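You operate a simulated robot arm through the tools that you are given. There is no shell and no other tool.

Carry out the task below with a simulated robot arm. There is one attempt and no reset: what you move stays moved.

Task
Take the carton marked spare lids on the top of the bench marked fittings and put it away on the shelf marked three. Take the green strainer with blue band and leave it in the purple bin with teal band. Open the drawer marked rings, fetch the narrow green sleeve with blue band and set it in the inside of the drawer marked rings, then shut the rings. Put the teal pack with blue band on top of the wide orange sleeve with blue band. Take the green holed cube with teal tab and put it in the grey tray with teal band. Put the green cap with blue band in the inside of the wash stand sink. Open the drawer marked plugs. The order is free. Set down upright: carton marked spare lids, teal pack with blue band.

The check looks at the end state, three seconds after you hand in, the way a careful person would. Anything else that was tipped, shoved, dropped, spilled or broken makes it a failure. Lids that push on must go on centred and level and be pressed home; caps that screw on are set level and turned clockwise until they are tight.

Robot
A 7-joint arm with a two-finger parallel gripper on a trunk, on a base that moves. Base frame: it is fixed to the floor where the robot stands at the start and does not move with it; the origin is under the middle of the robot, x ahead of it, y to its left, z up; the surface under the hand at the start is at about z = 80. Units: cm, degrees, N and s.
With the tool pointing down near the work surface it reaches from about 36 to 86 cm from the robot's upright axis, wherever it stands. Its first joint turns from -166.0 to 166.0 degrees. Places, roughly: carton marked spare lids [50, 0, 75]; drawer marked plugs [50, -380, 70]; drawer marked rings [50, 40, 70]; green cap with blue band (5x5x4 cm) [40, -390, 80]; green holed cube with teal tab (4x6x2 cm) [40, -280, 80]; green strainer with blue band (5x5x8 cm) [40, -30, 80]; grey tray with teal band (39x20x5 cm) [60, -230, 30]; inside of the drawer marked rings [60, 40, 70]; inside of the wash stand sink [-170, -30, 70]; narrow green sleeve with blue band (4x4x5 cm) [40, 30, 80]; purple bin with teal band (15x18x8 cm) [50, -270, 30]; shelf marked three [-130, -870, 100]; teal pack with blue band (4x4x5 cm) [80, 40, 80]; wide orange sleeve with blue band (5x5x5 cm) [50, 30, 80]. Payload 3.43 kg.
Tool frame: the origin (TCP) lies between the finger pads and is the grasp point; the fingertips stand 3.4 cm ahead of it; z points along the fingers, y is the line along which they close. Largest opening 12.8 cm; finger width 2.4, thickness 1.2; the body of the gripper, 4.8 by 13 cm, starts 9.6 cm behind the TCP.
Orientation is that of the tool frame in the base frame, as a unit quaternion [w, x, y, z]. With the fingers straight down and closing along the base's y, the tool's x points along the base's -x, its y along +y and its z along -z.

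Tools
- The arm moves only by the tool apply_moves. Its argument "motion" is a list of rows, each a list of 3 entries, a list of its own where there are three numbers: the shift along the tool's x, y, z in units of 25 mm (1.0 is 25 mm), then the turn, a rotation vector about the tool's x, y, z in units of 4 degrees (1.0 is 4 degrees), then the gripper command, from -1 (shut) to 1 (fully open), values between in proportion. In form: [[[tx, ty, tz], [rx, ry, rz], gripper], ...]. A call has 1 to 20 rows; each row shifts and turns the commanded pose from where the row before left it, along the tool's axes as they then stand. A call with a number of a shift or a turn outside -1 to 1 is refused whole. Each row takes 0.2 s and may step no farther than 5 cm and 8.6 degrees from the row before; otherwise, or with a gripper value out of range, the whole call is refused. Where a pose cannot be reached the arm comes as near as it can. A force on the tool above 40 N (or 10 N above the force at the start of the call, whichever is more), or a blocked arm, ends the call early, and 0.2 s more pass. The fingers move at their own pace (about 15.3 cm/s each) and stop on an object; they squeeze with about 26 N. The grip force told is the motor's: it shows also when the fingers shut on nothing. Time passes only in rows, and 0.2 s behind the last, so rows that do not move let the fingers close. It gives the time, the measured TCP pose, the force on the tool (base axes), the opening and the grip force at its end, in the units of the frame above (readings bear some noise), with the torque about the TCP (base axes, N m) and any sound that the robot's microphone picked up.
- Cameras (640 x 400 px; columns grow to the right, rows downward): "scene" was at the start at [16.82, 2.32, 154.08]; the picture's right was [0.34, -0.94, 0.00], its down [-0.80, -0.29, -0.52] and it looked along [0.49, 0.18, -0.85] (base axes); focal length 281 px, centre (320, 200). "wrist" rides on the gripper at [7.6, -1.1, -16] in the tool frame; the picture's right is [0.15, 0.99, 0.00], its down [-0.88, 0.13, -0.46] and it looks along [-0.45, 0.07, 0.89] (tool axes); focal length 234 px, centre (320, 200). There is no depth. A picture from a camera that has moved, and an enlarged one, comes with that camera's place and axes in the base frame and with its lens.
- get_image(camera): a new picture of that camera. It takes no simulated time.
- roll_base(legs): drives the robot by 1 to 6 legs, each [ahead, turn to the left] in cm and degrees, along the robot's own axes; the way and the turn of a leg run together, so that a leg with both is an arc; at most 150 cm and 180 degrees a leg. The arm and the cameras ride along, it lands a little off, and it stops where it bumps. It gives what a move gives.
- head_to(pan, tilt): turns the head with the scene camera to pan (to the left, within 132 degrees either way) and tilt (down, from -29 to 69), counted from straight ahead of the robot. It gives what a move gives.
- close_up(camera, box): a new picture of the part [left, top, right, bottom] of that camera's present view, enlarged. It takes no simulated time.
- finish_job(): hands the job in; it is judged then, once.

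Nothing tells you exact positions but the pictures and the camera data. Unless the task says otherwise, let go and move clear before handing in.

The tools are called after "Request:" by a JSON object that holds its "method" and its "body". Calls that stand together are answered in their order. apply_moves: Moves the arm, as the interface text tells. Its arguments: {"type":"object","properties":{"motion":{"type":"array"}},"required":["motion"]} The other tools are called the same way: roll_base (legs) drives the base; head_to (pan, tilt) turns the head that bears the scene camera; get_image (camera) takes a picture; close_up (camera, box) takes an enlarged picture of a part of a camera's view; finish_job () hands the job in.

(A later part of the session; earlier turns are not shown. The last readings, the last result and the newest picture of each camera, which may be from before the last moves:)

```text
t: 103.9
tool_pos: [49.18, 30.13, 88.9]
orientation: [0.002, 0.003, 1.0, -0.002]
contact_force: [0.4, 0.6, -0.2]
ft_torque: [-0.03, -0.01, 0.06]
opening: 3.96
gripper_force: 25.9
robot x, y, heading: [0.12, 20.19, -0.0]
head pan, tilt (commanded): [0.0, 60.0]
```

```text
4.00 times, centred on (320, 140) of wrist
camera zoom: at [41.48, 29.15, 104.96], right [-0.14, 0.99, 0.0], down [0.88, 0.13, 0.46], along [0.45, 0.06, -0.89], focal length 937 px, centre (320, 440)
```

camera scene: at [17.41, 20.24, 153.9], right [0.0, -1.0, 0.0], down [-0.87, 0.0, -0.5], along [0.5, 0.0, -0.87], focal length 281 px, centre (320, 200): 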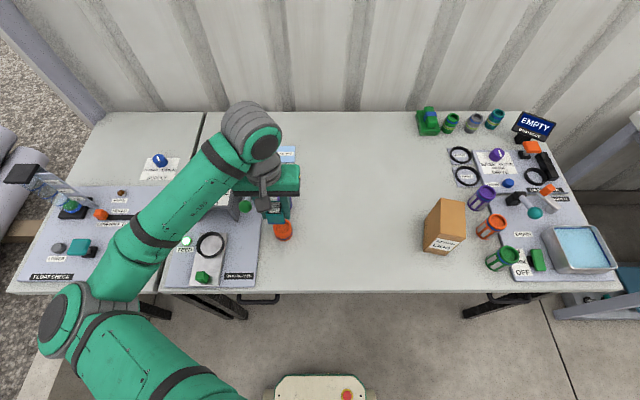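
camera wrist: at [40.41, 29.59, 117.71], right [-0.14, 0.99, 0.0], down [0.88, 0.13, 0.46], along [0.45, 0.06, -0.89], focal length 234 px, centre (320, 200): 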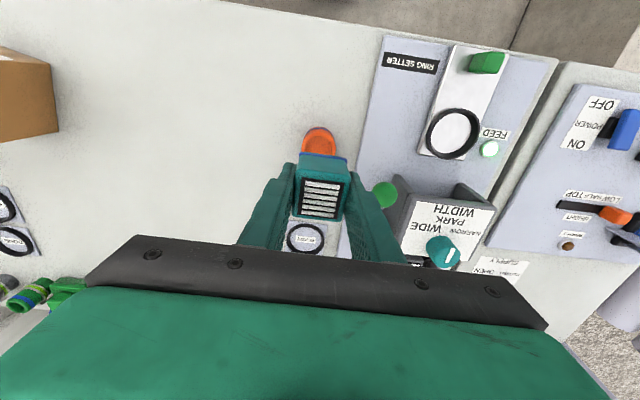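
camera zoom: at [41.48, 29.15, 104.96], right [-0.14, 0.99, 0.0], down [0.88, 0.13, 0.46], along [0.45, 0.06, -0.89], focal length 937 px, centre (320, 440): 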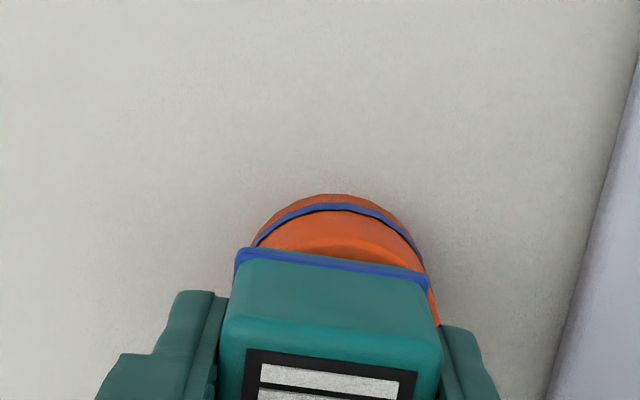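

Request:
{"method": "apply_moves", "body": {"motion": [[[0, 0, 0.08], [0, 0, 0], -1]]}}

Request:
{"method": "apply_moves", "body": {"motion": [[[0, 0, 0.08], [0, 0, 0], -1]]}}

Request:
{"method": "close_up", "body": {"camera": "scene", "box": [250, 180, 330, 250]}}

```text
t: 104.3
tool_pos: [49.19, 30.15, 88.59]
orientation: [0.001, 0.002, 1.0, 0.0]
contact_force: [0.2, -0.1, -0.8]
ft_torque: [0.02, 0.01, -0.02]
opening: 3.95
gripper_force: 26.2
robot x, y, heading: [0.18, 20.31, 0.2]
head pan, tilt (commanded): [0.0, 60.0]
```

```text
t: 104.7
tool_pos: [49.19, 30.13, 88.57]
orientation: [0.003, 0.003, 1.0, -0.001]
contact_force: [-2.4, -0.9, 16.4]
ft_torque: [0.02, 0.2, -0.04]
opening: 3.94
gripper_force: 25.7
robot x, y, heading: [0.61, 20.3, -0.2]
head pan, tilt (commanded): [0.0, 60.0]
```

```text
5.71 times, centred on (290, 215) of scene
camera zoom: at [17.36, 20.22, 153.9], right [0.0, -1.0, 0.0], down [-0.87, 0.0, -0.5], along [0.5, 0.0, -0.87], focal length 1606 px, centre (491, 114)
```

zoom: 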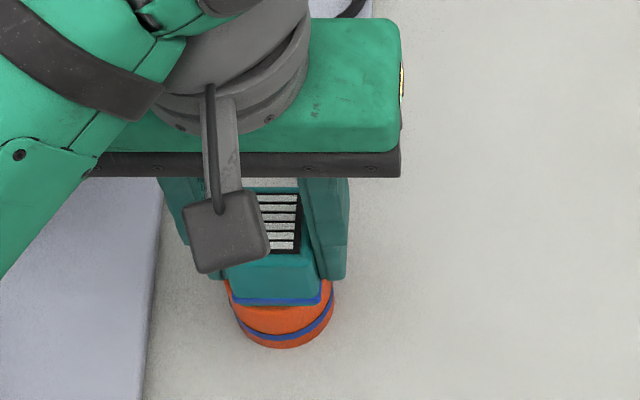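

Contact made. Ease up slightly, release, and lift clear.

Request:
{"method": "apply_moves", "body": {"motion": [[[0, 0, -0.06], [0, 0, 0], -1], [[0, 0, 0], [0, 0, 0], -0.2], [[0, 0, 0], [0, 0, 0], 0], [[0, 0, 0], [0, 0, 0], 0]]}}

Request:
{"method": "close_up", "body": {"camera": "scene", "box": [250, 180, 330, 250]}}

Request:
{"method": "apply_moves", "body": {"motion": [[[0, 0, -0.4], [0, 0, 0], 0], [[0, 0, -0.6], [0, 0, 0], 0], [[0, 0, -1], [0, 0, 0], 0], [[0, 0, -1], [0, 0, 0], 0], [[0, 0, -1], [0, 0, 0], 0], [[0, 0, -1], [0, 0, 0], 0], [[0, 0, -1], [0, 0, 0], 0], [[0, 0, -1], [0, 0, 0], 0], [[0, 0, -1], [0, 0, 0], 0]]}}

Request:
{"method": "get_image", "body": {"camera": "wrist"}}

Request:
{"method": "close_up", "body": {"camera": "scene", "box": [250, 180, 330, 250]}}

```text
t: 105.7
tool_pos: [49.15, 30.13, 88.62]
orientation: [0.002, 0.004, 1.0, -0.002]
contact_force: [0.1, -0.4, -0.9]
ft_torque: [-0.01, 0.01, 0.02]
opening: 6.43
gripper_force: 0.0
robot x, y, heading: [0.06, 20.06, -0.0]
head pan, tilt (commanded): [0.0, 60.0]
```

```text
5.71 times, centred on (290, 215) of scene
camera zoom: at [17.4, 20.24, 153.89], right [0.0, -1.0, 0.0], down [-0.87, 0.0, -0.5], along [0.5, 0.0, -0.87], focal length 1606 px, centre (491, 114)
```

zoom: 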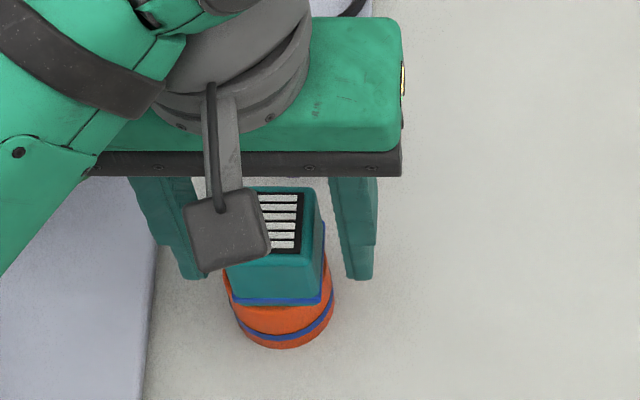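

```text
t: 107.7
tool_pos: [49.1, 30.23, 108.71]
orientation: [0.002, 0.003, 1.0, -0.002]
contact_force: [-0.1, -0.2, -0.2]
ft_torque: [-0.02, -0.01, 0.02]
opening: 6.4
gripper_force: 0.1
robot x, y, heading: [0.52, 20.0, -0.1]
head pan, tilt (commanded): [0.0, 60.0]
```

```text
taken
camera wrist: at [41.42, 29.22, 124.74], right [-0.14, 0.99, 0.0], down [0.88, 0.13, 0.46], along [0.45, 0.06, -0.89], focal length 234 px, centre (320, 200)
```

wrist: 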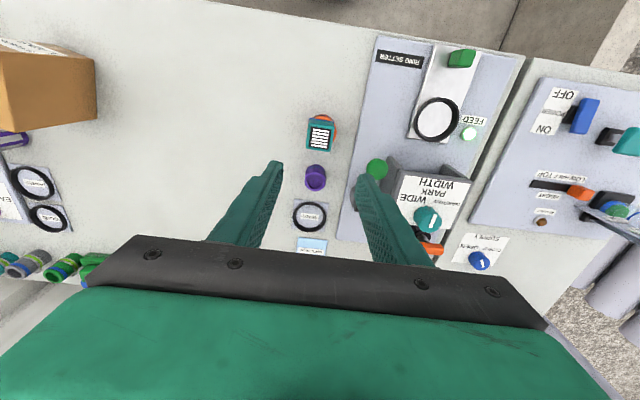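

```text
5.71 times, centred on (290, 215) of scene
camera zoom: at [17.41, 20.24, 153.89], right [0.0, -1.0, 0.0], down [-0.87, 0.0, -0.5], along [0.5, 0.0, -0.87], focal length 1606 px, centre (491, 114)
```

zoom: 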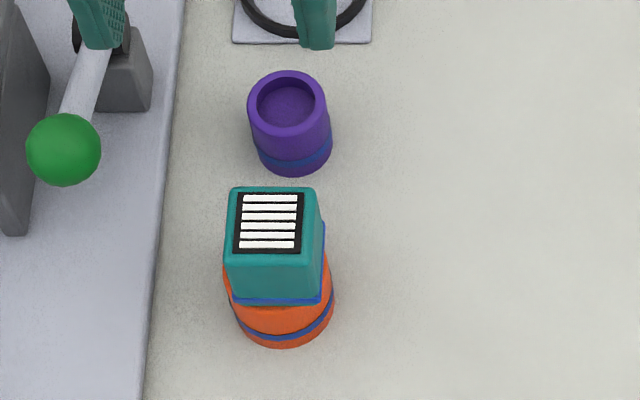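

The pack stands centred on the orange sleeve. Next the green strainer; let me look at it closely.

Request:
{"method": "head_to", "body": {"pan": -50, "tilt": 55}}

Request:
{"method": "get_image", "body": {"camera": "scene"}}

Request:
{"method": "close_up", "body": {"camera": "scene", "box": [220, 100, 420, 260]}}

```text
t: 108.8
tool_pos: [49.13, 30.24, 108.59]
orientation: [0.001, 0.003, 1.0, -0.001]
contact_force: [-0.7, 0.5, -1.0]
ft_torque: [0.03, -0.03, -0.02]
opening: 6.39
gripper_force: 0.1
robot x, y, heading: [-0.09, 20.36, 0.4]
head pan, tilt (commanded): [-50.0, 55.0]
```

```text
taken
camera scene: at [15.37, 14.72, 154.5], right [-0.77, -0.64, 0.0], down [-0.53, 0.63, -0.57], along [0.37, -0.44, -0.82], focal length 281 px, centre (320, 200)
```

scene: 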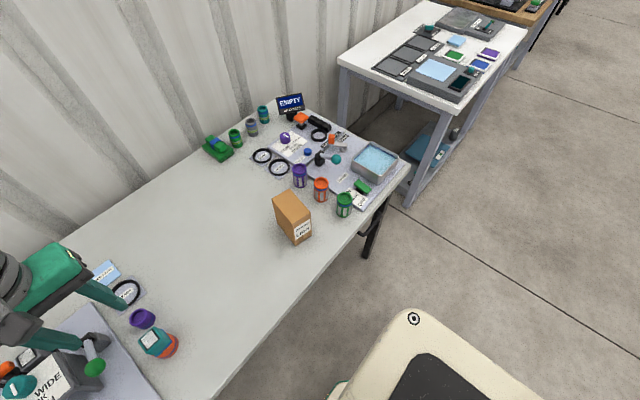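

```text
2.50 times, centred on (320, 180) of scene
camera zoom: at [15.37, 14.72, 154.5], right [-0.77, -0.64, 0.0], down [-0.53, 0.63, -0.57], along [0.37, -0.44, -0.82], focal length 702 px, centre (320, 250)
```

zoom: 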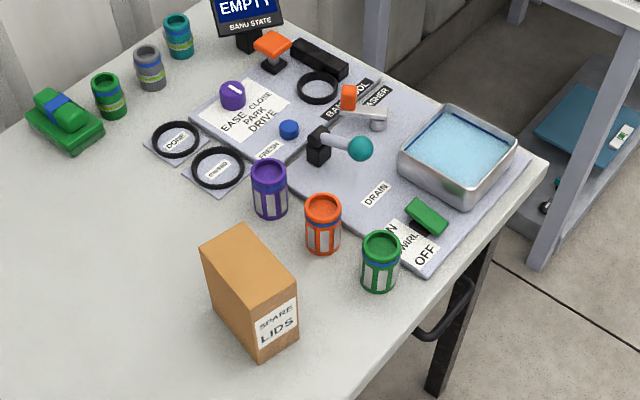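

The green strainer is at about [40.2, -26.3]. Swing the hand over to it at a safe height.

Request:
{"method": "apply_moves", "body": {"motion": [[[0.155, -1, 0], [0, 0, 0], 0.05], [[0.155, -1, 0], [0, 0, 0], 0.05], [[0.155, -1, 0], [0, 0, 0], 0.05], [[0.155, -1, 0], [0, 0, 0], 0.05], [[0.155, -1, 0], [0, 0, 0], 0.05], [[0.155, -1, 0], [0, 0, 0], 0.05], [[0.155, -1, 0], [0, 0, 0], 0.05], [[0.155, -1, 0], [0, 0, 0], 0.05], [[0.155, -1, 0], [0, 0, 0], 0.05], [[0.155, -1, 0], [0, 0, 0], 0.05], [[0.155, -1, 0], [0, 0, 0], 0.05], [[0.155, -1, 0], [0, 0, 0], 0.05], [[0.155, -1, 0], [0, 0, 0], 0.05], [[0.155, -1, 0], [0, 0, 0], 0.05], [[0.155, -1, 0], [0, 0, 0], 0.05], [[0.155, -1, 0], [0, 0, 0], 0.05], [[0.155, -1, 0], [0, 0, 0], 0.05], [[0.155, -1, 0], [0, 0, 0], 0.05], [[0.155, -1, 0], [0, 0, 0], 0.05], [[0.155, -1, 0], [0, 0, 0], 0.05]]}}

Request:
{"method": "apply_moves", "body": {"motion": [[[0.155, -0.87, 0], [0, 0, 0], 0.05], [[0.155, -0.87, 0], [0, 0, 0], 0.05], [[0.155, -0.87, 0], [0, 0, 0], 0.05]]}}

Request:
{"method": "get_image", "body": {"camera": "wrist"}}

Request:
{"method": "get_image", "body": {"camera": "scene"}}

```text
t: 113.0
tool_pos: [41.1, -19.56, 108.69]
orientation: [0.002, 0.001, 1.0, -0.002]
contact_force: [0.2, 0.3, 0.6]
ft_torque: [-0.04, -0.03, 0.0]
opening: 6.69
gripper_force: 0.1
robot x, y, heading: [0.45, 20.37, 0.1]
head pan, tilt (commanded): [-50.0, 55.0]
```

```text
t: 113.8
tool_pos: [39.98, -26.31, 108.75]
orientation: [0.001, 0.002, 1.0, -0.001]
contact_force: [0.7, 0.8, 1.3]
ft_torque: [-0.01, 0.03, 0.0]
opening: 6.71
gripper_force: 0.1
robot x, y, heading: [0.49, 20.15, 0.2]
head pan, tilt (commanded): [-50.0, 55.0]
```

```text
taken
camera wrist: at [32.21, -27.3, 124.82], right [-0.14, 0.99, 0.0], down [0.88, 0.13, 0.46], along [0.45, 0.06, -0.89], focal length 234 px, centre (320, 200)
```

wrist: 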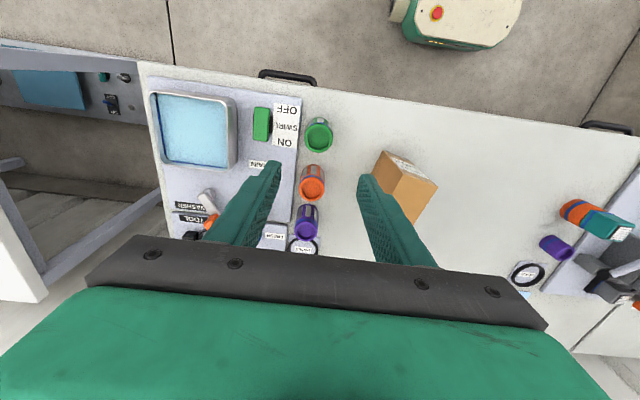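

```text
taken
camera scene: at [15.38, 14.71, 154.5], right [-0.77, -0.64, 0.0], down [-0.53, 0.63, -0.57], along [0.37, -0.44, -0.82], focal length 281 px, centre (320, 200)
```

scene: 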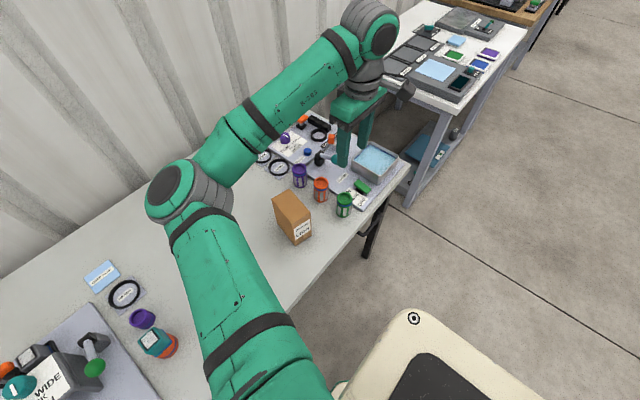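

Request:
{"method": "apply_moves", "body": {"motion": [[[0, 0, 1], [0, 0, 0], 0.05], [[0, 0, 1], [0, 0, 0], 0.05], [[0, 0, 1], [0, 0, 0], 0.05], [[0, 0, 0.6], [0, 0, 0], 0.05]]}}

Request:
{"method": "get_image", "body": {"camera": "wrist"}}

Request:
{"method": "close_up", "body": {"camera": "wrist", "box": [220, 70, 420, 220]}}

Request:
{"method": "get_image", "body": {"camera": "scene"}}

```text
t: 114.8
tool_pos: [39.94, -26.24, 99.71]
orientation: [0.002, 0.003, 1.0, -0.001]
contact_force: [0.1, 0.0, 0.4]
ft_torque: [-0.01, 0.0, 0.03]
opening: 6.71
gripper_force: 0.0
robot x, y, heading: [0.58, 20.26, -0.2]
head pan, tilt (commanded): [-50.0, 55.0]
```

```text
taken
camera wrist: at [32.24, -27.28, 115.84], right [-0.14, 0.99, 0.0], down [0.88, 0.13, 0.46], along [0.45, 0.06, -0.89], focal length 234 px, centre (320, 200)
```

wrist: 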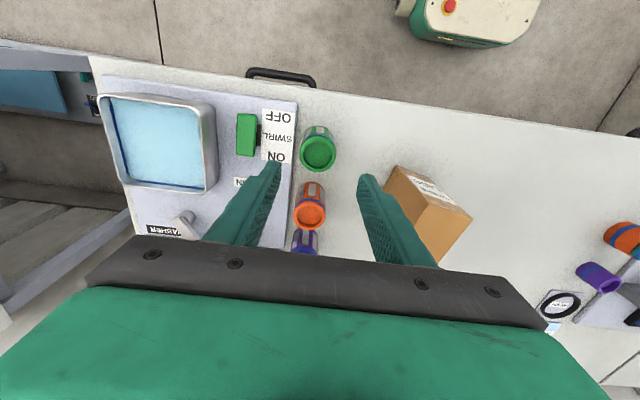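

```text
2.67 times, centred on (320, 145) of wrist
camera zoom: at [32.24, -27.28, 115.84], right [-0.14, 0.99, 0.0], down [0.88, 0.13, 0.46], along [0.45, 0.06, -0.89], focal length 624 px, centre (320, 347)
```

zoom: 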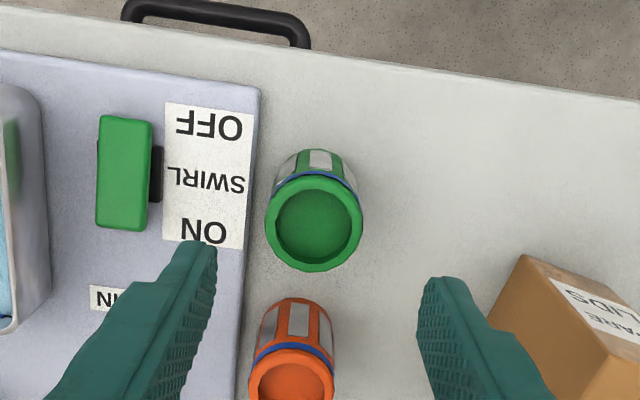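

```text
taken
camera scene: at [15.37, 14.7, 154.5], right [-0.77, -0.64, 0.0], down [-0.53, 0.63, -0.57], along [0.37, -0.44, -0.82], focal length 281 px, centre (320, 200)
```

scene: 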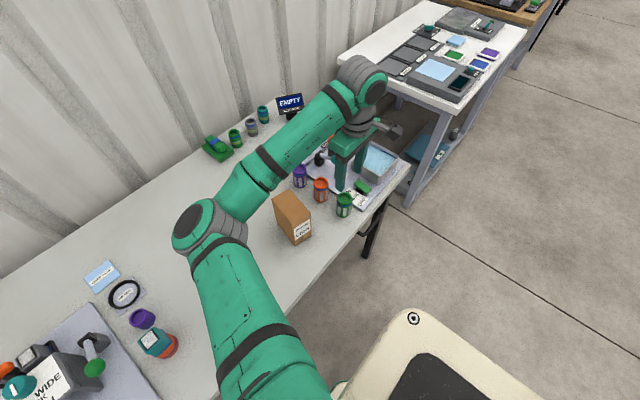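

The forearm would pass close over the carton from here, so I'll rise and relocate to stand directly in front of the strainers.

Request:
{"method": "apply_moves", "body": {"motion": [[[0, 0, -1], [0, 0, 0], 0.05], [[0, 0, -1], [0, 0, 0], 0.05], [[0, 0, -1], [0, 0, 0], 0.05], [[0, 0, -1], [0, 0, 0], 0.05]]}}

Request:
{"method": "roll_base", "body": {"legs": [[-18, 0], [0, -90], [57, 0], [0, 90], [5, 0]]}}

Request:
{"method": "head_to", "body": {"pan": 0, "tilt": 50}}

Request:
{"method": "get_image", "body": {"camera": "scene"}}

```text
t: 115.8
tool_pos: [39.89, -26.3, 109.89]
orientation: [0.002, 0.002, 1.0, -0.001]
contact_force: [-0.9, -0.6, 0.3]
ft_torque: [0.02, -0.01, 0.04]
opening: 6.72
gripper_force: 0.0
robot x, y, heading: [0.4, 20.38, 0.0]
head pan, tilt (commanded): [-50.0, 55.0]
```

```text
t: 129.4
tool_pos: [27.62, -82.32, 109.77]
orientation: [0.001, -0.007, 1.0, -0.002]
contact_force: [0.0, 0.4, -0.1]
ft_torque: [-0.06, -0.06, 0.0]
opening: 6.7
gripper_force: 0.1
robot x, y, heading: [-12.84, -36.42, 0.5]
head pan, tilt (commanded): [-50.0, 55.0]
```

```text
t: 130.6
tool_pos: [27.59, -82.36, 109.81]
orientation: [0.002, -0.007, 1.0, -0.001]
contact_force: [-0.4, -0.6, -0.3]
ft_torque: [-0.01, 0.02, -0.03]
opening: 6.7
gripper_force: 0.0
robot x, y, heading: [-12.65, -36.87, 0.6]
head pan, tilt (commanded): [0.0, 50.0]
```

```text
taken
camera scene: at [5.34, -36.44, 155.15], right [0.01, -1.0, 0.0], down [-0.77, -0.01, -0.64], along [0.64, 0.01, -0.77], focal length 281 px, centre (320, 200)
```

scene: 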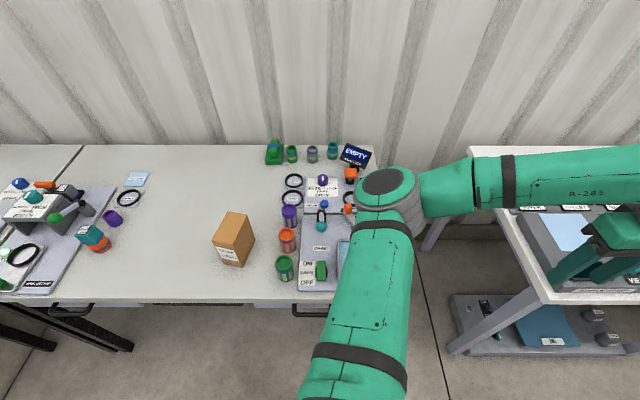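

Good position. Bring the hand over the strainer.

Request:
{"method": "apply_moves", "body": {"motion": [[[-0.2, 1, 0], [0, 0, 0], 0.05], [[-0.2, 1, 0], [0, 0, 0], 0.05], [[-0.2, 1, 0], [0, 0, 0], 0.05], [[-0.2, 1, 0], [0, 0, 0], 0.05], [[-0.2, 1, 0], [0, 0, 0], 0.05], [[-0.2, 1, 0], [0, 0, 0], 0.05], [[-0.2, 1, 0], [0, 0, 0], 0.05], [[-0.2, 1, 0], [0, 0, 0], 0.05], [[-0.2, 1, 0], [0, 0, 0], 0.05], [[-0.2, 1, 0], [0, 0, 0], 0.05], [[-0.2, 1, 0], [0, 0, 0], 0.05], [[-0.2, 1, 0], [0, 0, 0], 0.05], [[-0.2, 1, 0], [0, 0, 0], 0.05], [[-0.2, 1, 0], [0, 0, 0], 0.05], [[-0.2, 1, 0], [0, 0, 0], 0.05], [[-0.2, 1, 0], [0, 0, 0], 0.05], [[-0.2, 1, 0], [0, 0, 0], 0.05], [[-0.2, 1, 0], [0, 0, 0], 0.05], [[-0.2, 1, 0], [0, 0, 0], 0.05], [[-0.2, 1, 0], [0, 0, 0], 0.05]]}}

Request:
{"method": "apply_moves", "body": {"motion": [[[-0.3, 0.8, 0], [0, 0, 0], 0.05], [[-0.3, 0.8, 0], [0, 0, 0], 0.05], [[-0.4, 0.8, 0], [0, 0, 0], 0.05], [[0, 0, 1], [0, 0, 0], 0.05], [[0, 0, 1], [0, 0, 0], 0.05], [[0, 0, 1], [0, 0, 0], 0.05], [[0, 0, 1], [0, 0, 0], 0.05]]}}

Request:
{"method": "get_image", "body": {"camera": "wrist"}}

Request:
{"method": "get_image", "body": {"camera": "scene"}}

```text
t: 134.8
tool_pos: [37.06, -32.26, 109.76]
orientation: [0.0, -0.006, 1.0, -0.001]
contact_force: [0.3, -0.9, -0.6]
ft_torque: [0.03, 0.0, 0.02]
opening: 6.77
gripper_force: 0.0
robot x, y, heading: [-12.32, -36.28, 0.2]
head pan, tilt (commanded): [0.0, 50.0]
```

```text
t: 136.3
tool_pos: [39.56, -26.13, 99.73]
orientation: [0.002, -0.006, 1.0, -0.001]
contact_force: [0.5, -0.6, -0.5]
ft_torque: [-0.01, 0.03, 0.01]
opening: 6.73
gripper_force: 0.0
robot x, y, heading: [-12.56, -36.58, 0.4]
head pan, tilt (commanded): [0.0, 50.0]
```

```text
taken
camera wrist: at [31.82, -27.38, 115.73], right [-0.16, 0.99, 0.0], down [0.88, 0.14, 0.46], along [0.45, 0.07, -0.89], focal length 234 px, centre (320, 200)
```

wrist: 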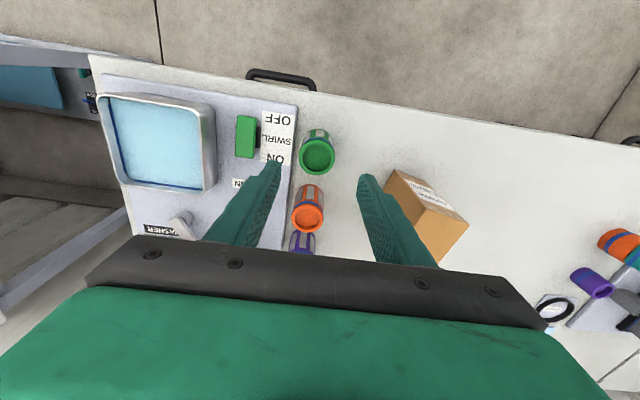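

```text
taken
camera scene: at [5.33, -36.41, 155.15], right [0.01, -1.0, 0.0], down [-0.77, -0.01, -0.64], along [0.64, 0.01, -0.77], focal length 281 px, centre (320, 200)
```

scene: 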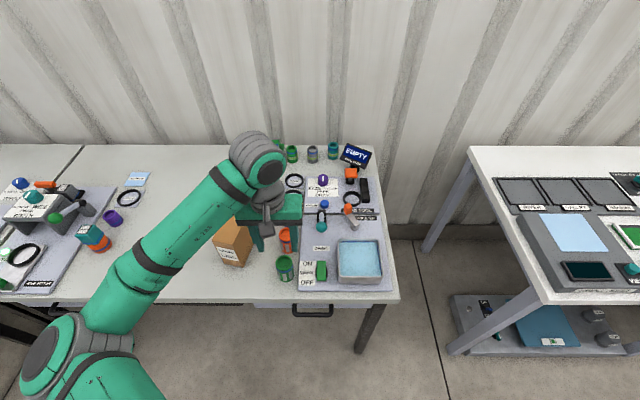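

Request:
{"method": "apply_moves", "body": {"motion": [[[-0.14, -0.16, 0.8], [0, 0, 0], 0.05], [[0, 0, 1], [0, 0, 0], 0.05], [[0, 0, 0.9], [0, 0, 0], 0.05]]}}

Request:
{"method": "close_up", "body": {"camera": "wrist", "box": [220, 90, 420, 240]}}

Request:
{"method": "close_up", "body": {"camera": "scene", "box": [180, 180, 380, 330]}}

```text
t: 137.2
tool_pos: [39.81, -26.65, 92.86]
orientation: [0.002, -0.006, 1.0, -0.001]
contact_force: [-0.2, 0.3, 0.3]
ft_torque: [-0.01, 0.03, -0.03]
opening: 6.73
gripper_force: 0.0
robot x, y, heading: [-12.7, -36.74, 0.6]
head pan, tilt (commanded): [0.0, 50.0]
```

```text
2.67 times, centred on (320, 165) of wrist
camera zoom: at [32.21, -27.78, 108.94], right [-0.16, 0.99, 0.0], down [0.88, 0.14, 0.46], along [0.45, 0.07, -0.89], focal length 624 px, centre (320, 293)
```

zoom: 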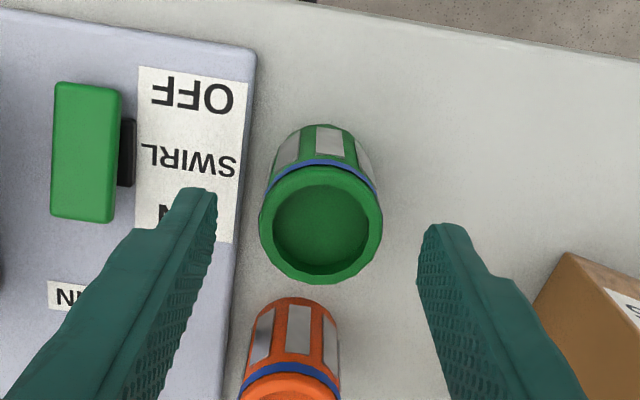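

```text
2.67 times, centred on (280, 255) of scene
camera zoom: at [5.33, -36.41, 155.15], right [0.01, -1.0, 0.0], down [-0.77, -0.01, -0.64], along [0.64, 0.01, -0.77], focal length 749 px, centre (427, 53)
```

zoom: 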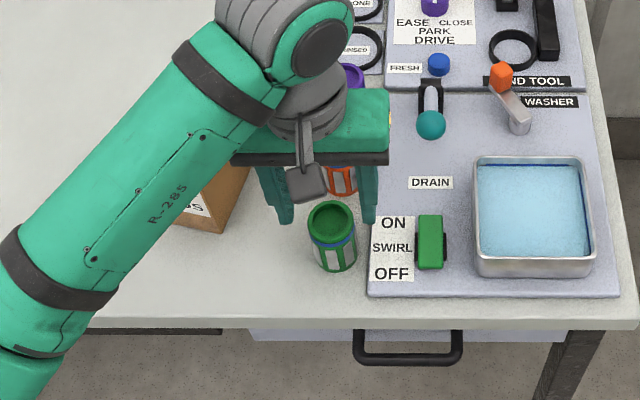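

Request:
{"method": "apply_moves", "body": {"motion": [[[-0.08, 0.02, 0.9], [0, 0, 0], 0.05], [[0, 0, 0.9], [0, 0, 0], 0.05], [[0, 0, 0.6], [0, 0, 0], 0.05], [[0, 0, 0], [0, 0, 0], -1], [[0, 0, 0], [0, 0, 0], -1], [[0, 0, 0], [0, 0, 0], -1]]}}

Request:
{"method": "close_up", "body": {"camera": "wrist", "box": [220, 90, 420, 240]}}

```text
t: 138.6
tool_pos: [39.89, -26.73, 86.98]
orientation: [0.002, -0.007, 1.0, -0.001]
contact_force: [-0.1, -0.4, -0.5]
ft_torque: [0.03, 0.0, 0.0]
opening: 4.45
gripper_force: 26.5
robot x, y, heading: [-12.5, -36.58, 0.5]
head pan, tilt (commanded): [0.0, 50.0]
```

```text
2.67 times, centred on (320, 165) of wrist
camera zoom: at [32.31, -27.74, 102.98], right [-0.16, 0.99, 0.0], down [0.88, 0.14, 0.46], along [0.45, 0.07, -0.89], focal length 624 px, centre (320, 293)
```

zoom: 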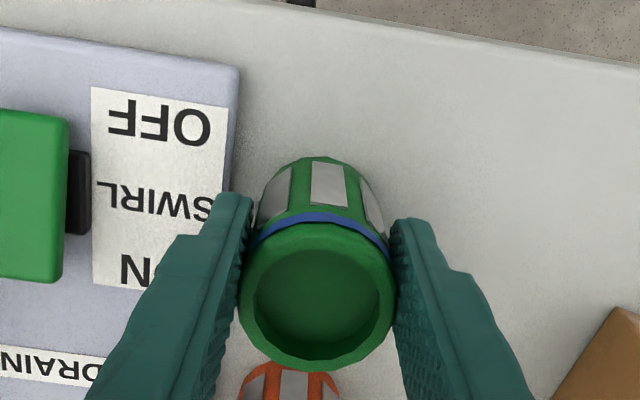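

The strainer is held. Lift, back off and drive down the aisle towards the purple bin, looking ahead.

Request:
{"method": "apply_moves", "body": {"motion": [[[0, 0, -1], [0, 0, 0], -1], [[0, 0, -1], [0, 0, 0], -1], [[0, 0, -1], [0, 0, 0], -1], [[0, 0, -1], [0, 0, 0], -1], [[0, 0, -1], [0, 0, 0], -1], [[0, 0, -1], [0, 0, 0], -1], [[0, 0, -1], [0, 0, 0], -1], [[0, 0, -1], [0, 0, 0], -1], [[0, 0, -1], [0, 0, 0], -1]]}}

Request:
{"method": "roll_base", "body": {"legs": [[-20, 0], [0, -90]]}}

Request:
{"method": "head_to", "body": {"pan": 0, "tilt": 25}}

Request:
{"method": "get_image", "body": {"camera": "scene"}}

Request:
{"method": "head_to", "body": {"pan": 30, "tilt": 25}}

Request:
{"method": "get_image", "body": {"camera": "scene"}}

```text
t: 140.6
tool_pos: [39.94, -26.57, 109.46]
orientation: [0.001, -0.007, 1.0, -0.002]
contact_force: [0.9, 0.6, -0.1]
ft_torque: [0.0, 0.05, -0.02]
opening: 4.45
gripper_force: 26.1
robot x, y, heading: [-12.73, -36.23, 0.1]
head pan, tilt (commanded): [0.0, 50.0]
```

```text
t: 146.5
tool_pos: [-23.11, -89.47, 109.38]
orientation: [0.0, 0.702, 0.712, -0.002]
contact_force: [-0.2, 0.2, -0.6]
ft_torque: [-0.01, 0.07, -0.03]
opening: 4.45
gripper_force: 26.1
robot x, y, heading: [-32.68, -36.65, -89.7]
head pan, tilt (commanded): [0.0, 50.0]
```

```text
t: 147.4
tool_pos: [-23.09, -89.51, 109.3]
orientation: [0.0, 0.703, 0.711, -0.003]
contact_force: [-0.7, 0.6, -0.5]
ft_torque: [0.01, -0.01, 0.01]
opening: 4.45
gripper_force: 25.6
robot x, y, heading: [-32.91, -36.55, -89.6]
head pan, tilt (commanded): [0.0, 25.0]
```

```text
taken
camera scene: at [-32.99, -56.45, 158.89], right [-1.0, -0.01, 0.0], down [0.0, 0.42, -0.91], along [0.01, -0.91, -0.42], focal length 281 px, centre (320, 200)
```

scene: 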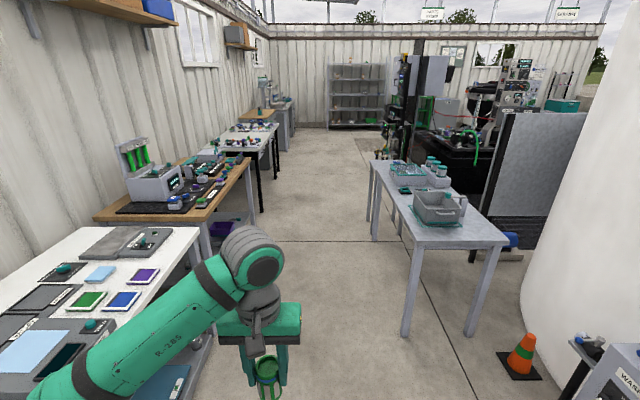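

```text
t: 148.3
tool_pos: [-23.11, -89.48, 109.42]
orientation: [0.0, 0.702, 0.712, -0.002]
contact_force: [0.1, 0.2, -0.7]
ft_torque: [-0.01, -0.01, 0.01]
opening: 4.44
gripper_force: 25.9
robot x, y, heading: [-32.95, -36.64, -89.6]
head pan, tilt (commanded): [30.0, 25.0]
```

```text
taken
camera scene: at [-28.4, -55.19, 158.9], right [-0.86, -0.5, 0.0], down [-0.21, 0.36, -0.91], along [0.46, -0.78, -0.42], focal length 281 px, centre (320, 200)
```

scene: 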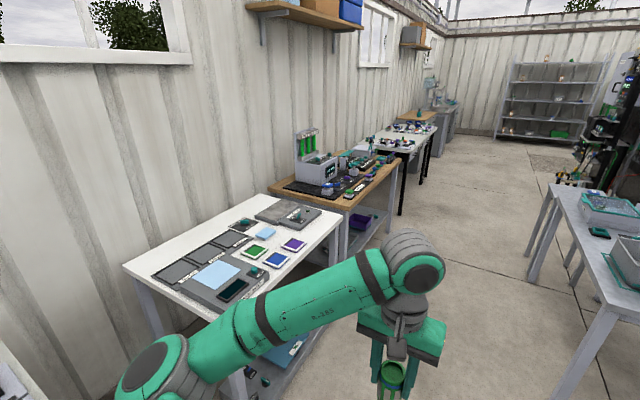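

The purple bin is visible on the lower shelf of the wooden bench ahead. Drive on down the aisle and look at it.

Request:
{"method": "roll_base", "body": {"legs": [[140, 0], [60, 0]]}}

Request:
{"method": "head_to", "body": {"pan": 80, "tilt": 45}}

Request:
{"method": "get_image", "body": {"camera": "scene"}}

Request:
{"method": "head_to", "body": {"pan": 50, "tilt": 40}}

Request:
{"method": "get_image", "body": {"camera": "scene"}}

```text
t: 158.2
tool_pos: [-22.86, -288.19, 109.36]
orientation: [-0.001, 0.704, 0.71, -0.002]
contact_force: [0.0, 0.7, 0.7]
ft_torque: [0.04, 0.0, -0.02]
opening: 4.45
gripper_force: 26.0
robot x, y, heading: [-32.27, -235.4, -89.8]
head pan, tilt (commanded): [30.0, 25.0]
```

```text
t: 159.4
tool_pos: [-22.77, -288.26, 109.39]
orientation: [0.0, 0.704, 0.71, -0.002]
contact_force: [-0.3, 0.1, -0.9]
ft_torque: [0.01, -0.04, 0.0]
opening: 4.45
gripper_force: 26.6
robot x, y, heading: [-32.42, -235.41, -89.9]
head pan, tilt (commanded): [80.0, 45.0]
```

```text
taken
camera scene: at [-24.48, -247.34, 155.84], right [-0.17, -0.98, 0.0], down [-0.7, 0.12, -0.71], along [0.7, -0.12, -0.71], focal length 281 px, centre (320, 200)
```

scene: 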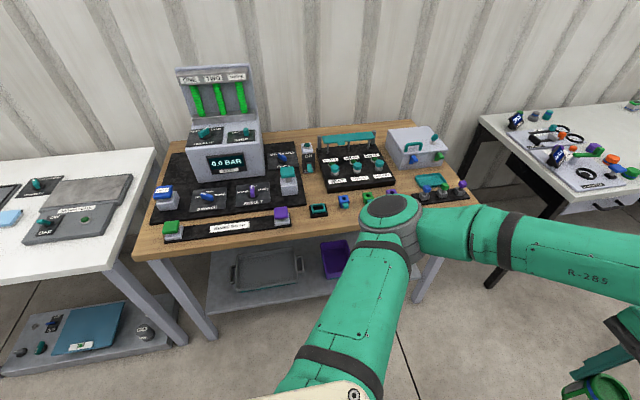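

```text
t: 160.4
tool_pos: [-22.81, -288.23, 109.42]
orientation: [0.0, 0.705, 0.709, -0.002]
contact_force: [0.4, -0.2, -0.2]
ft_torque: [0.02, -0.01, -0.01]
opening: 4.44
gripper_force: 26.2
robot x, y, heading: [-32.2, -235.33, -89.9]
head pan, tilt (commanded): [50.0, 40.0]
```

```text
taken
camera scene: at [-25.97, -251.38, 156.56], right [-0.64, -0.77, 0.0], down [-0.49, 0.41, -0.77], along [0.59, -0.49, -0.64], focal length 281 px, centre (320, 200)
```

scene: 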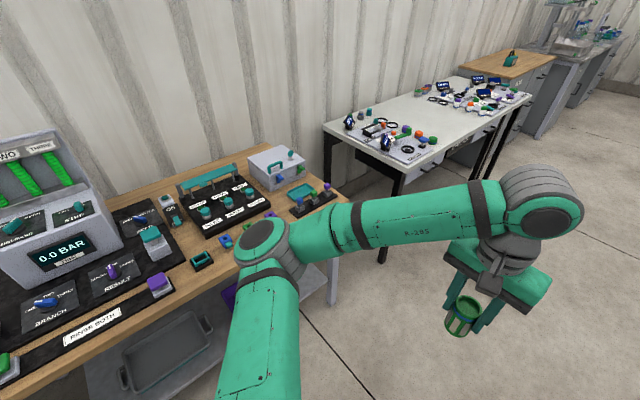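

The bench holds the coloured holed cubes on top and the grey tray and purple bin on the lower shelf. Move a little further and face the bench.

Request:
{"method": "roll_base", "body": {"legs": [[28, 0], [0, 90], [-25, 0]]}}

Request:
{"method": "head_to", "body": {"pan": 0, "tilt": 40}}

Request:
{"method": "get_image", "body": {"camera": "scene"}}

Request:
{"method": "close_up", "body": {"camera": "scene", "box": [200, 100, 460, 320]}}

```text
t: 167.3
tool_pos: [16.12, -252.97, 109.57]
orientation: [0.003, -0.01, 1.0, -0.001]
contact_force: [-0.3, -0.5, 0.2]
ft_torque: [0.03, -0.01, -0.01]
opening: 4.44
gripper_force: 25.9
robot x, y, heading: [-37.01, -263.68, 0.7]
head pan, tilt (commanded): [50.0, 40.0]
stopped in leg 3: the robot was blocked; the commanded pose is now the measured one
```

```text
t: 168.5
tool_pos: [16.1, -252.99, 109.51]
orientation: [0.003, -0.01, 1.0, -0.001]
contact_force: [0.8, 0.0, 0.0]
ft_torque: [0.01, 0.02, 0.01]
opening: 4.47
gripper_force: 25.6
robot x, y, heading: [-36.45, -263.29, 0.4]
head pan, tilt (commanded): [0.0, 40.0]
```

```text
taken
camera scene: at [-17.65, -263.22, 156.56], right [0.01, -1.0, 0.0], down [-0.64, -0.01, -0.77], along [0.77, 0.01, -0.64], focal length 281 px, centre (320, 200)
```

scene: 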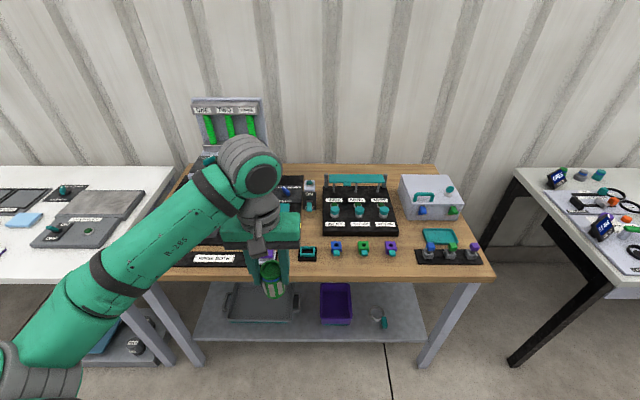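

```text
1.82 times, centred on (330, 210) of scene
camera zoom: at [-17.65, -263.22, 156.56], right [0.01, -1.0, 0.0], down [-0.64, -0.01, -0.77], along [0.77, 0.01, -0.64], focal length 511 px, centre (302, 182)
```

zoom: 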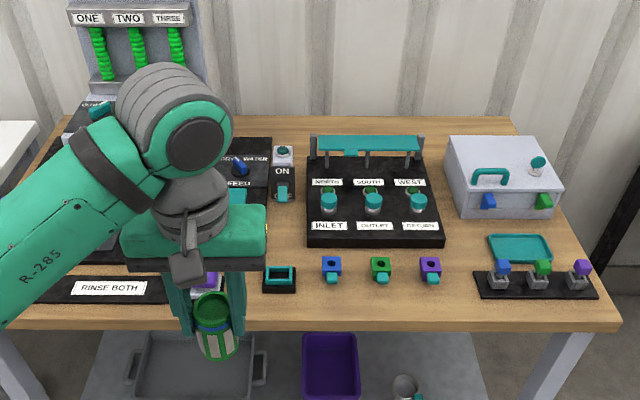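

Backing off was stopped by the aisle table behind me; noted. The bin's front rim is near x=42, y=-270 on the lower shelf. I'll tilt the hand ~28° forward, align with the bin, and start lowering in front of the bench.

Request:
{"method": "apply_moves", "body": {"motion": [[[0, -0.97, 0], [0, -1, 0], -1], [[0, -0.97, 0], [0, -1, 0], -1], [[0, -0.97, 0], [0, -1, 0], -1], [[0, -0.97, 0], [0, -1, 0], -1], [[0, -0.97, 0], [0, -1, 0], -1], [[0, -0.97, 0], [0, -1, 0], -1], [[0, -0.97, 0], [0, -1, 0], -1], [[0.469, 0, 0.883], [0, 0, 0], -1], [[0.469, 0, 0.883], [0, 0, 0], -1], [[0.469, 0, 0.883], [0, 0, 0], -1], [[0.469, 0, 0.883], [0, 0, 0], -1], [[0.469, 0, 0.883], [0, 0, 0], -1], [[0.469, 0, 0.883], [0, 0, 0], -1], [[0.469, 0, 0.883], [0, 0, 0], -1], [[0.469, 0, 0.883], [0, 0, 0], -1], [[0.469, 0, 0.883], [0, 0, 0], -1], [[0.469, 0, 0.883], [0, 0, 0], -1]]}}

Request:
{"method": "get_image", "body": {"camera": "wrist"}}

Request:
{"method": "get_image", "body": {"camera": "scene"}}

```text
t: 172.1
tool_pos: [16.74, -270.02, 84.5]
orientation: [0.245, -0.01, 0.97, 0.002]
contact_force: [-0.6, -0.4, -1.1]
ft_torque: [0.0, 0.0, 0.0]
opening: 4.45
gripper_force: 26.2
robot x, y, heading: [-36.61, -263.31, 0.7]
head pan, tilt (commanded): [0.0, 40.0]
```

```text
taken
camera wrist: at [2.41, -271.42, 95.13], right [-0.15, 0.99, -0.07], down [0.56, 0.14, 0.82], along [0.82, 0.08, -0.57], focal length 234 px, centre (320, 200)
```

wrist: 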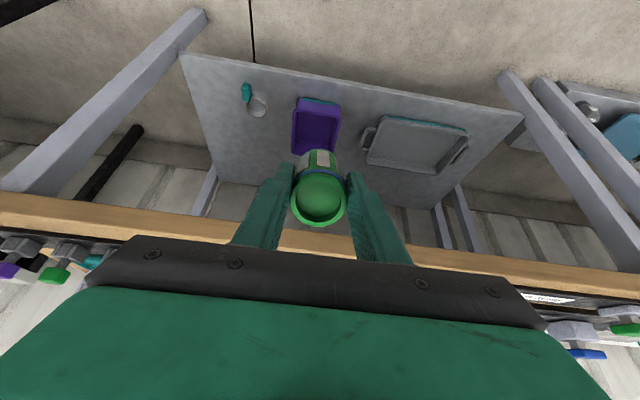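

```text
taken
camera scene: at [-17.65, -263.23, 156.56], right [0.01, -1.0, 0.0], down [-0.64, -0.01, -0.77], along [0.77, 0.01, -0.64], focal length 281 px, centre (320, 200)
```

scene: 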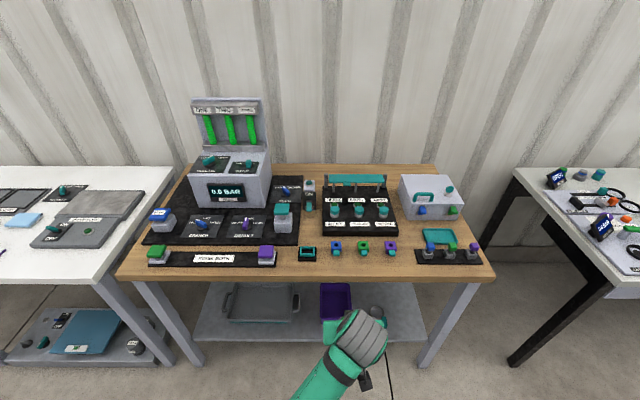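

The bin is centred at y≈-270, rim from x≈40.6 to 60. Continue lowering in front of the bench.

Request:
{"method": "apply_moves", "body": {"motion": [[[0.469, 0, 0.883], [0, 0, 0], -1], [[0.469, 0, 0.883], [0, 0, 0], -1], [[0.469, 0, 0.883], [0, 0, 0], -1], [[0.469, 0, 0.883], [0, 0, 0], -1], [[0.469, 0, 0.883], [0, 0, 0], -1], [[0.469, 0, 0.883], [0, 0, 0], -1], [[0.469, 0, 0.883], [0, 0, 0], -1], [[0.469, 0, 0.883], [0, 0, 0], -1], [[0.469, 0, 0.883], [0, 0, 0], -1], [[0.469, 0, 0.883], [0, 0, 0], -1], [[0.469, 0, 0.883], [0, 0, 0], -1], [[0.469, 0, 0.883], [0, 0, 0], -1], [[0.469, 0, 0.883], [0, 0, 0], -1]]}}

Request:
{"method": "get_image", "body": {"camera": "wrist"}}

Request:
{"method": "get_image", "body": {"camera": "scene"}}

```text
t: 174.9
tool_pos: [16.79, -270.31, 52.04]
orientation: [0.245, -0.009, 0.97, 0.001]
contact_force: [-0.2, -0.4, -0.7]
ft_torque: [0.01, 0.0, 0.0]
opening: 4.45
gripper_force: 26.0
robot x, y, heading: [-36.62, -263.2, 0.5]
head pan, tilt (commanded): [0.0, 40.0]
```

```text
taken
camera wrist: at [2.57, -271.43, 62.51], right [-0.15, 0.99, -0.07], down [0.56, 0.14, 0.82], along [0.82, 0.08, -0.57], focal length 234 px, centre (320, 200)
```

wrist: 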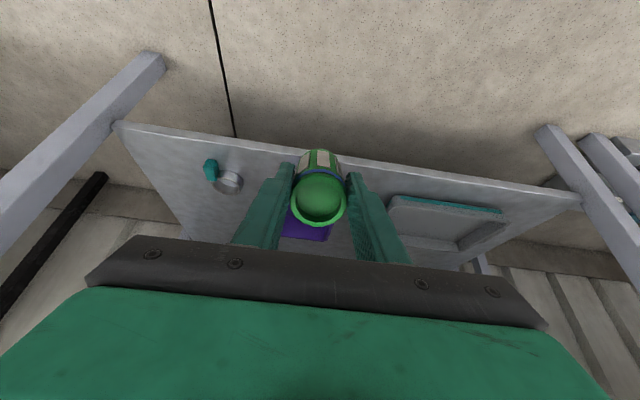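

```text
taken
camera scene: at [-17.65, -263.24, 156.56], right [0.01, -1.0, 0.0], down [-0.64, -0.01, -0.77], along [0.77, 0.01, -0.64], focal length 281 px, centre (320, 200)
```

scene: 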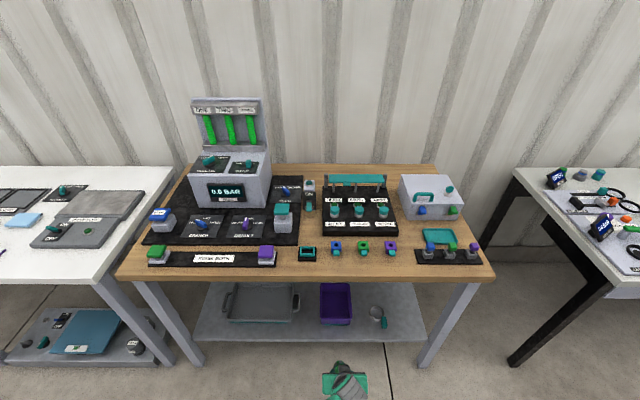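

Request:
{"method": "close_up", "body": {"camera": "scene", "box": [200, 220, 440, 350]}}

Request:
{"method": "close_up", "body": {"camera": "scene", "box": [290, 225, 410, 335]}}

```text
2.67 times, centred on (320, 285) of scene
camera zoom: at [-17.65, -263.24, 156.56], right [0.01, -1.0, 0.0], down [-0.64, -0.01, -0.77], along [0.77, 0.01, -0.64], focal length 749 px, centre (320, -27)
```

zoom: 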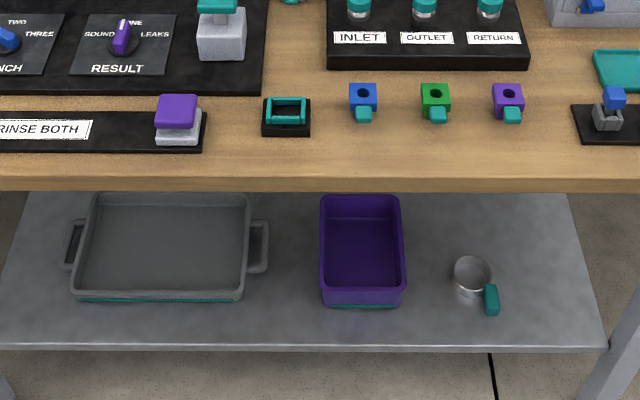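

```text
3.64 times, centred on (350, 280) of scene
camera zoom: at [-17.65, -263.24, 156.56], right [0.01, -1.0, 0.0], down [-0.64, -0.01, -0.77], along [0.77, 0.01, -0.64], focal length 1022 px, centre (211, -91)
```

zoom: 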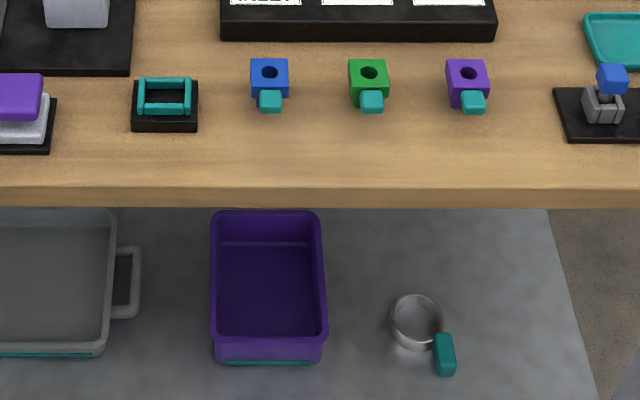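

Re-deriving from several views, the shelf is near z≈25, bin rim at z≈33 with its front at x≈45. I'll lower a little more and roll the base forward so the arm can reach in under the bench top.

Request:
{"method": "apply_moves", "body": {"motion": [[[0.469, 0, 0.883], [0, 0, 0], -1], [[0.469, 0, 0.883], [0, 0, 0], -1], [[0.469, 0, 0.883], [0, 0, 0], -1]]}}

Request:
{"method": "roll_base", "body": {"legs": [[14, 0]]}}

Request:
{"method": "get_image", "body": {"camera": "wrist"}}

Request:
{"method": "get_image", "body": {"camera": "scene"}}

```text
t: 175.7
tool_pos: [16.98, -270.06, 44.51]
orientation: [0.245, -0.01, 0.969, 0.002]
contact_force: [-0.6, 0.7, -0.8]
ft_torque: [-0.03, 0.01, 0.03]
opening: 4.45
gripper_force: 25.2
robot x, y, heading: [-36.59, -263.27, 0.6]
head pan, tilt (commanded): [0.0, 40.0]
```

```text
t: 177.0
tool_pos: [30.99, -269.95, 44.5]
orientation: [0.244, -0.01, 0.97, 0.003]
contact_force: [-0.7, 0.2, -0.8]
ft_torque: [-0.01, -0.02, 0.01]
opening: 4.46
gripper_force: 25.9
robot x, y, heading: [-22.48, -263.43, 0.6]
head pan, tilt (commanded): [0.0, 40.0]
```

```text
taken
camera wrist: at [16.7, -271.33, 55.14], right [-0.15, 0.99, -0.07], down [0.56, 0.14, 0.82], along [0.82, 0.08, -0.57], focal length 234 px, centre (320, 200)
```

wrist: 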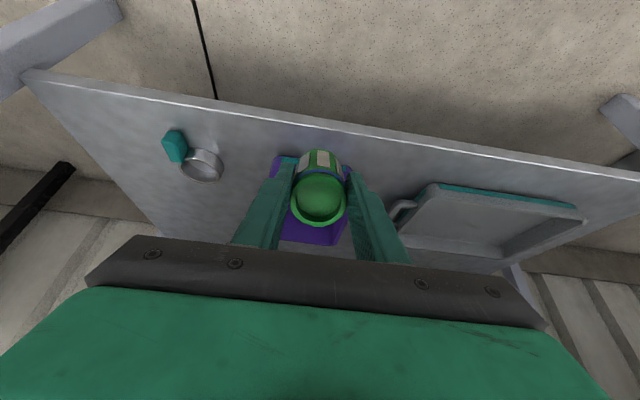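

```text
taken
camera scene: at [-3.64, -263.11, 156.57], right [0.01, -1.0, 0.0], down [-0.64, -0.01, -0.77], along [0.77, 0.01, -0.64], focal length 281 px, centre (320, 200)
```

scene: 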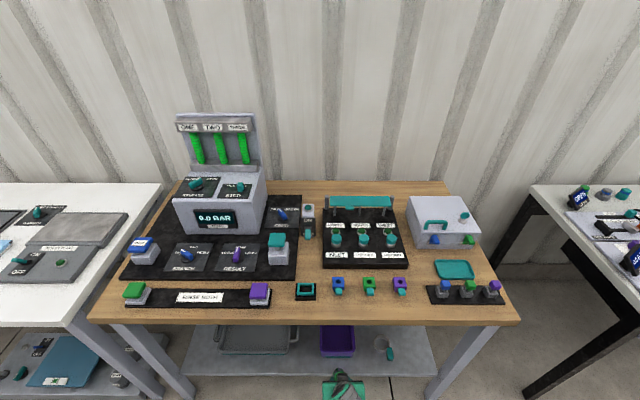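

Request:
{"method": "close_up", "body": {"camera": "wrist", "box": [240, 110, 400, 260]}}

Request:
{"method": "close_up", "body": {"camera": "scene", "box": [260, 300, 420, 400]}}

```text
2.67 times, centred on (320, 185) of wrist
camera zoom: at [16.7, -271.33, 55.14], right [-0.15, 0.99, -0.07], down [0.56, 0.14, 0.82], along [0.82, 0.08, -0.57], focal length 624 px, centre (320, 240)
```

zoom: 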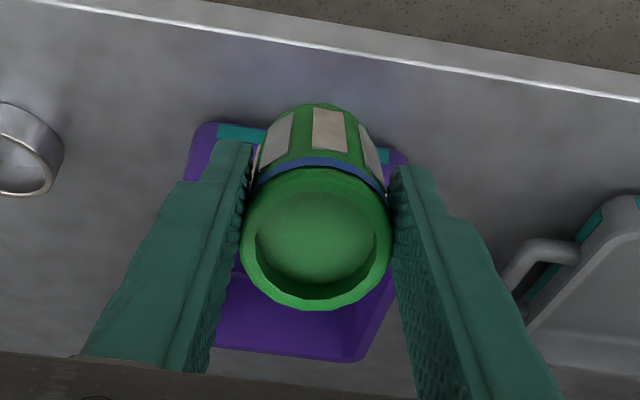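

```text
4.00 times, centred on (340, 350) of scene
camera zoom: at [-3.64, -263.11, 156.57], right [0.01, -1.0, 0.0], down [-0.64, -0.01, -0.77], along [0.77, 0.01, -0.64], focal length 1124 px, centre (240, -400)
```

zoom: 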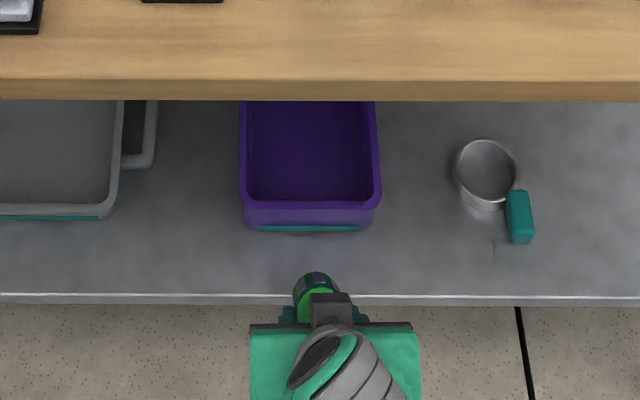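

The strainer is lined up with the bin. Advance so it passes over the rim, then check.

Request:
{"method": "apply_moves", "body": {"motion": [[[-0.883, 0, 0.469], [0, 0, 0], -1], [[-0.883, 0, 0.469], [0, 0, 0], -1], [[-0.883, 0, 0.469], [0, 0, 0], -1], [[-0.883, 0, 0.469], [0, 0, 0], -1], [[-0.883, 0, 0.469], [0, 0, 0], -1], [[-0.883, 0, 0.469], [0, 0, 0], -1]]}}

Request:
{"method": "get_image", "body": {"camera": "wrist"}}

Request:
{"method": "get_image", "body": {"camera": "scene"}}

```text
t: 178.4
tool_pos: [45.86, -269.57, 44.46]
orientation: [0.244, -0.011, 0.97, 0.002]
contact_force: [-0.4, 0.5, -0.2]
ft_torque: [0.01, 0.02, 0.01]
opening: 4.46
gripper_force: 25.4
robot x, y, heading: [-22.21, -263.06, 0.2]
head pan, tilt (commanded): [0.0, 40.0]
```

```text
taken
camera wrist: at [31.65, -271.07, 55.13], right [-0.15, 0.99, -0.07], down [0.56, 0.14, 0.82], along [0.82, 0.08, -0.57], focal length 234 px, centre (320, 200)
```

wrist: 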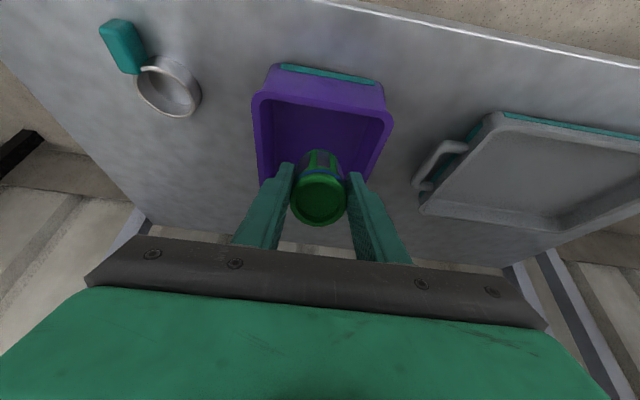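

```text
taken
camera scene: at [-3.65, -263.11, 156.57], right [0.01, -1.0, 0.0], down [-0.64, -0.01, -0.77], along [0.77, 0.01, -0.64], focal length 281 px, centre (320, 200)
```

scene: 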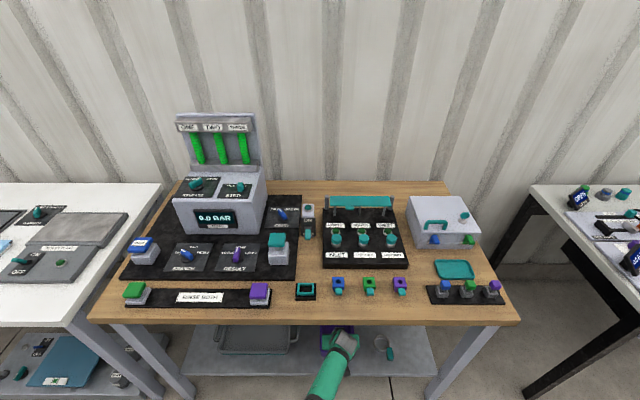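

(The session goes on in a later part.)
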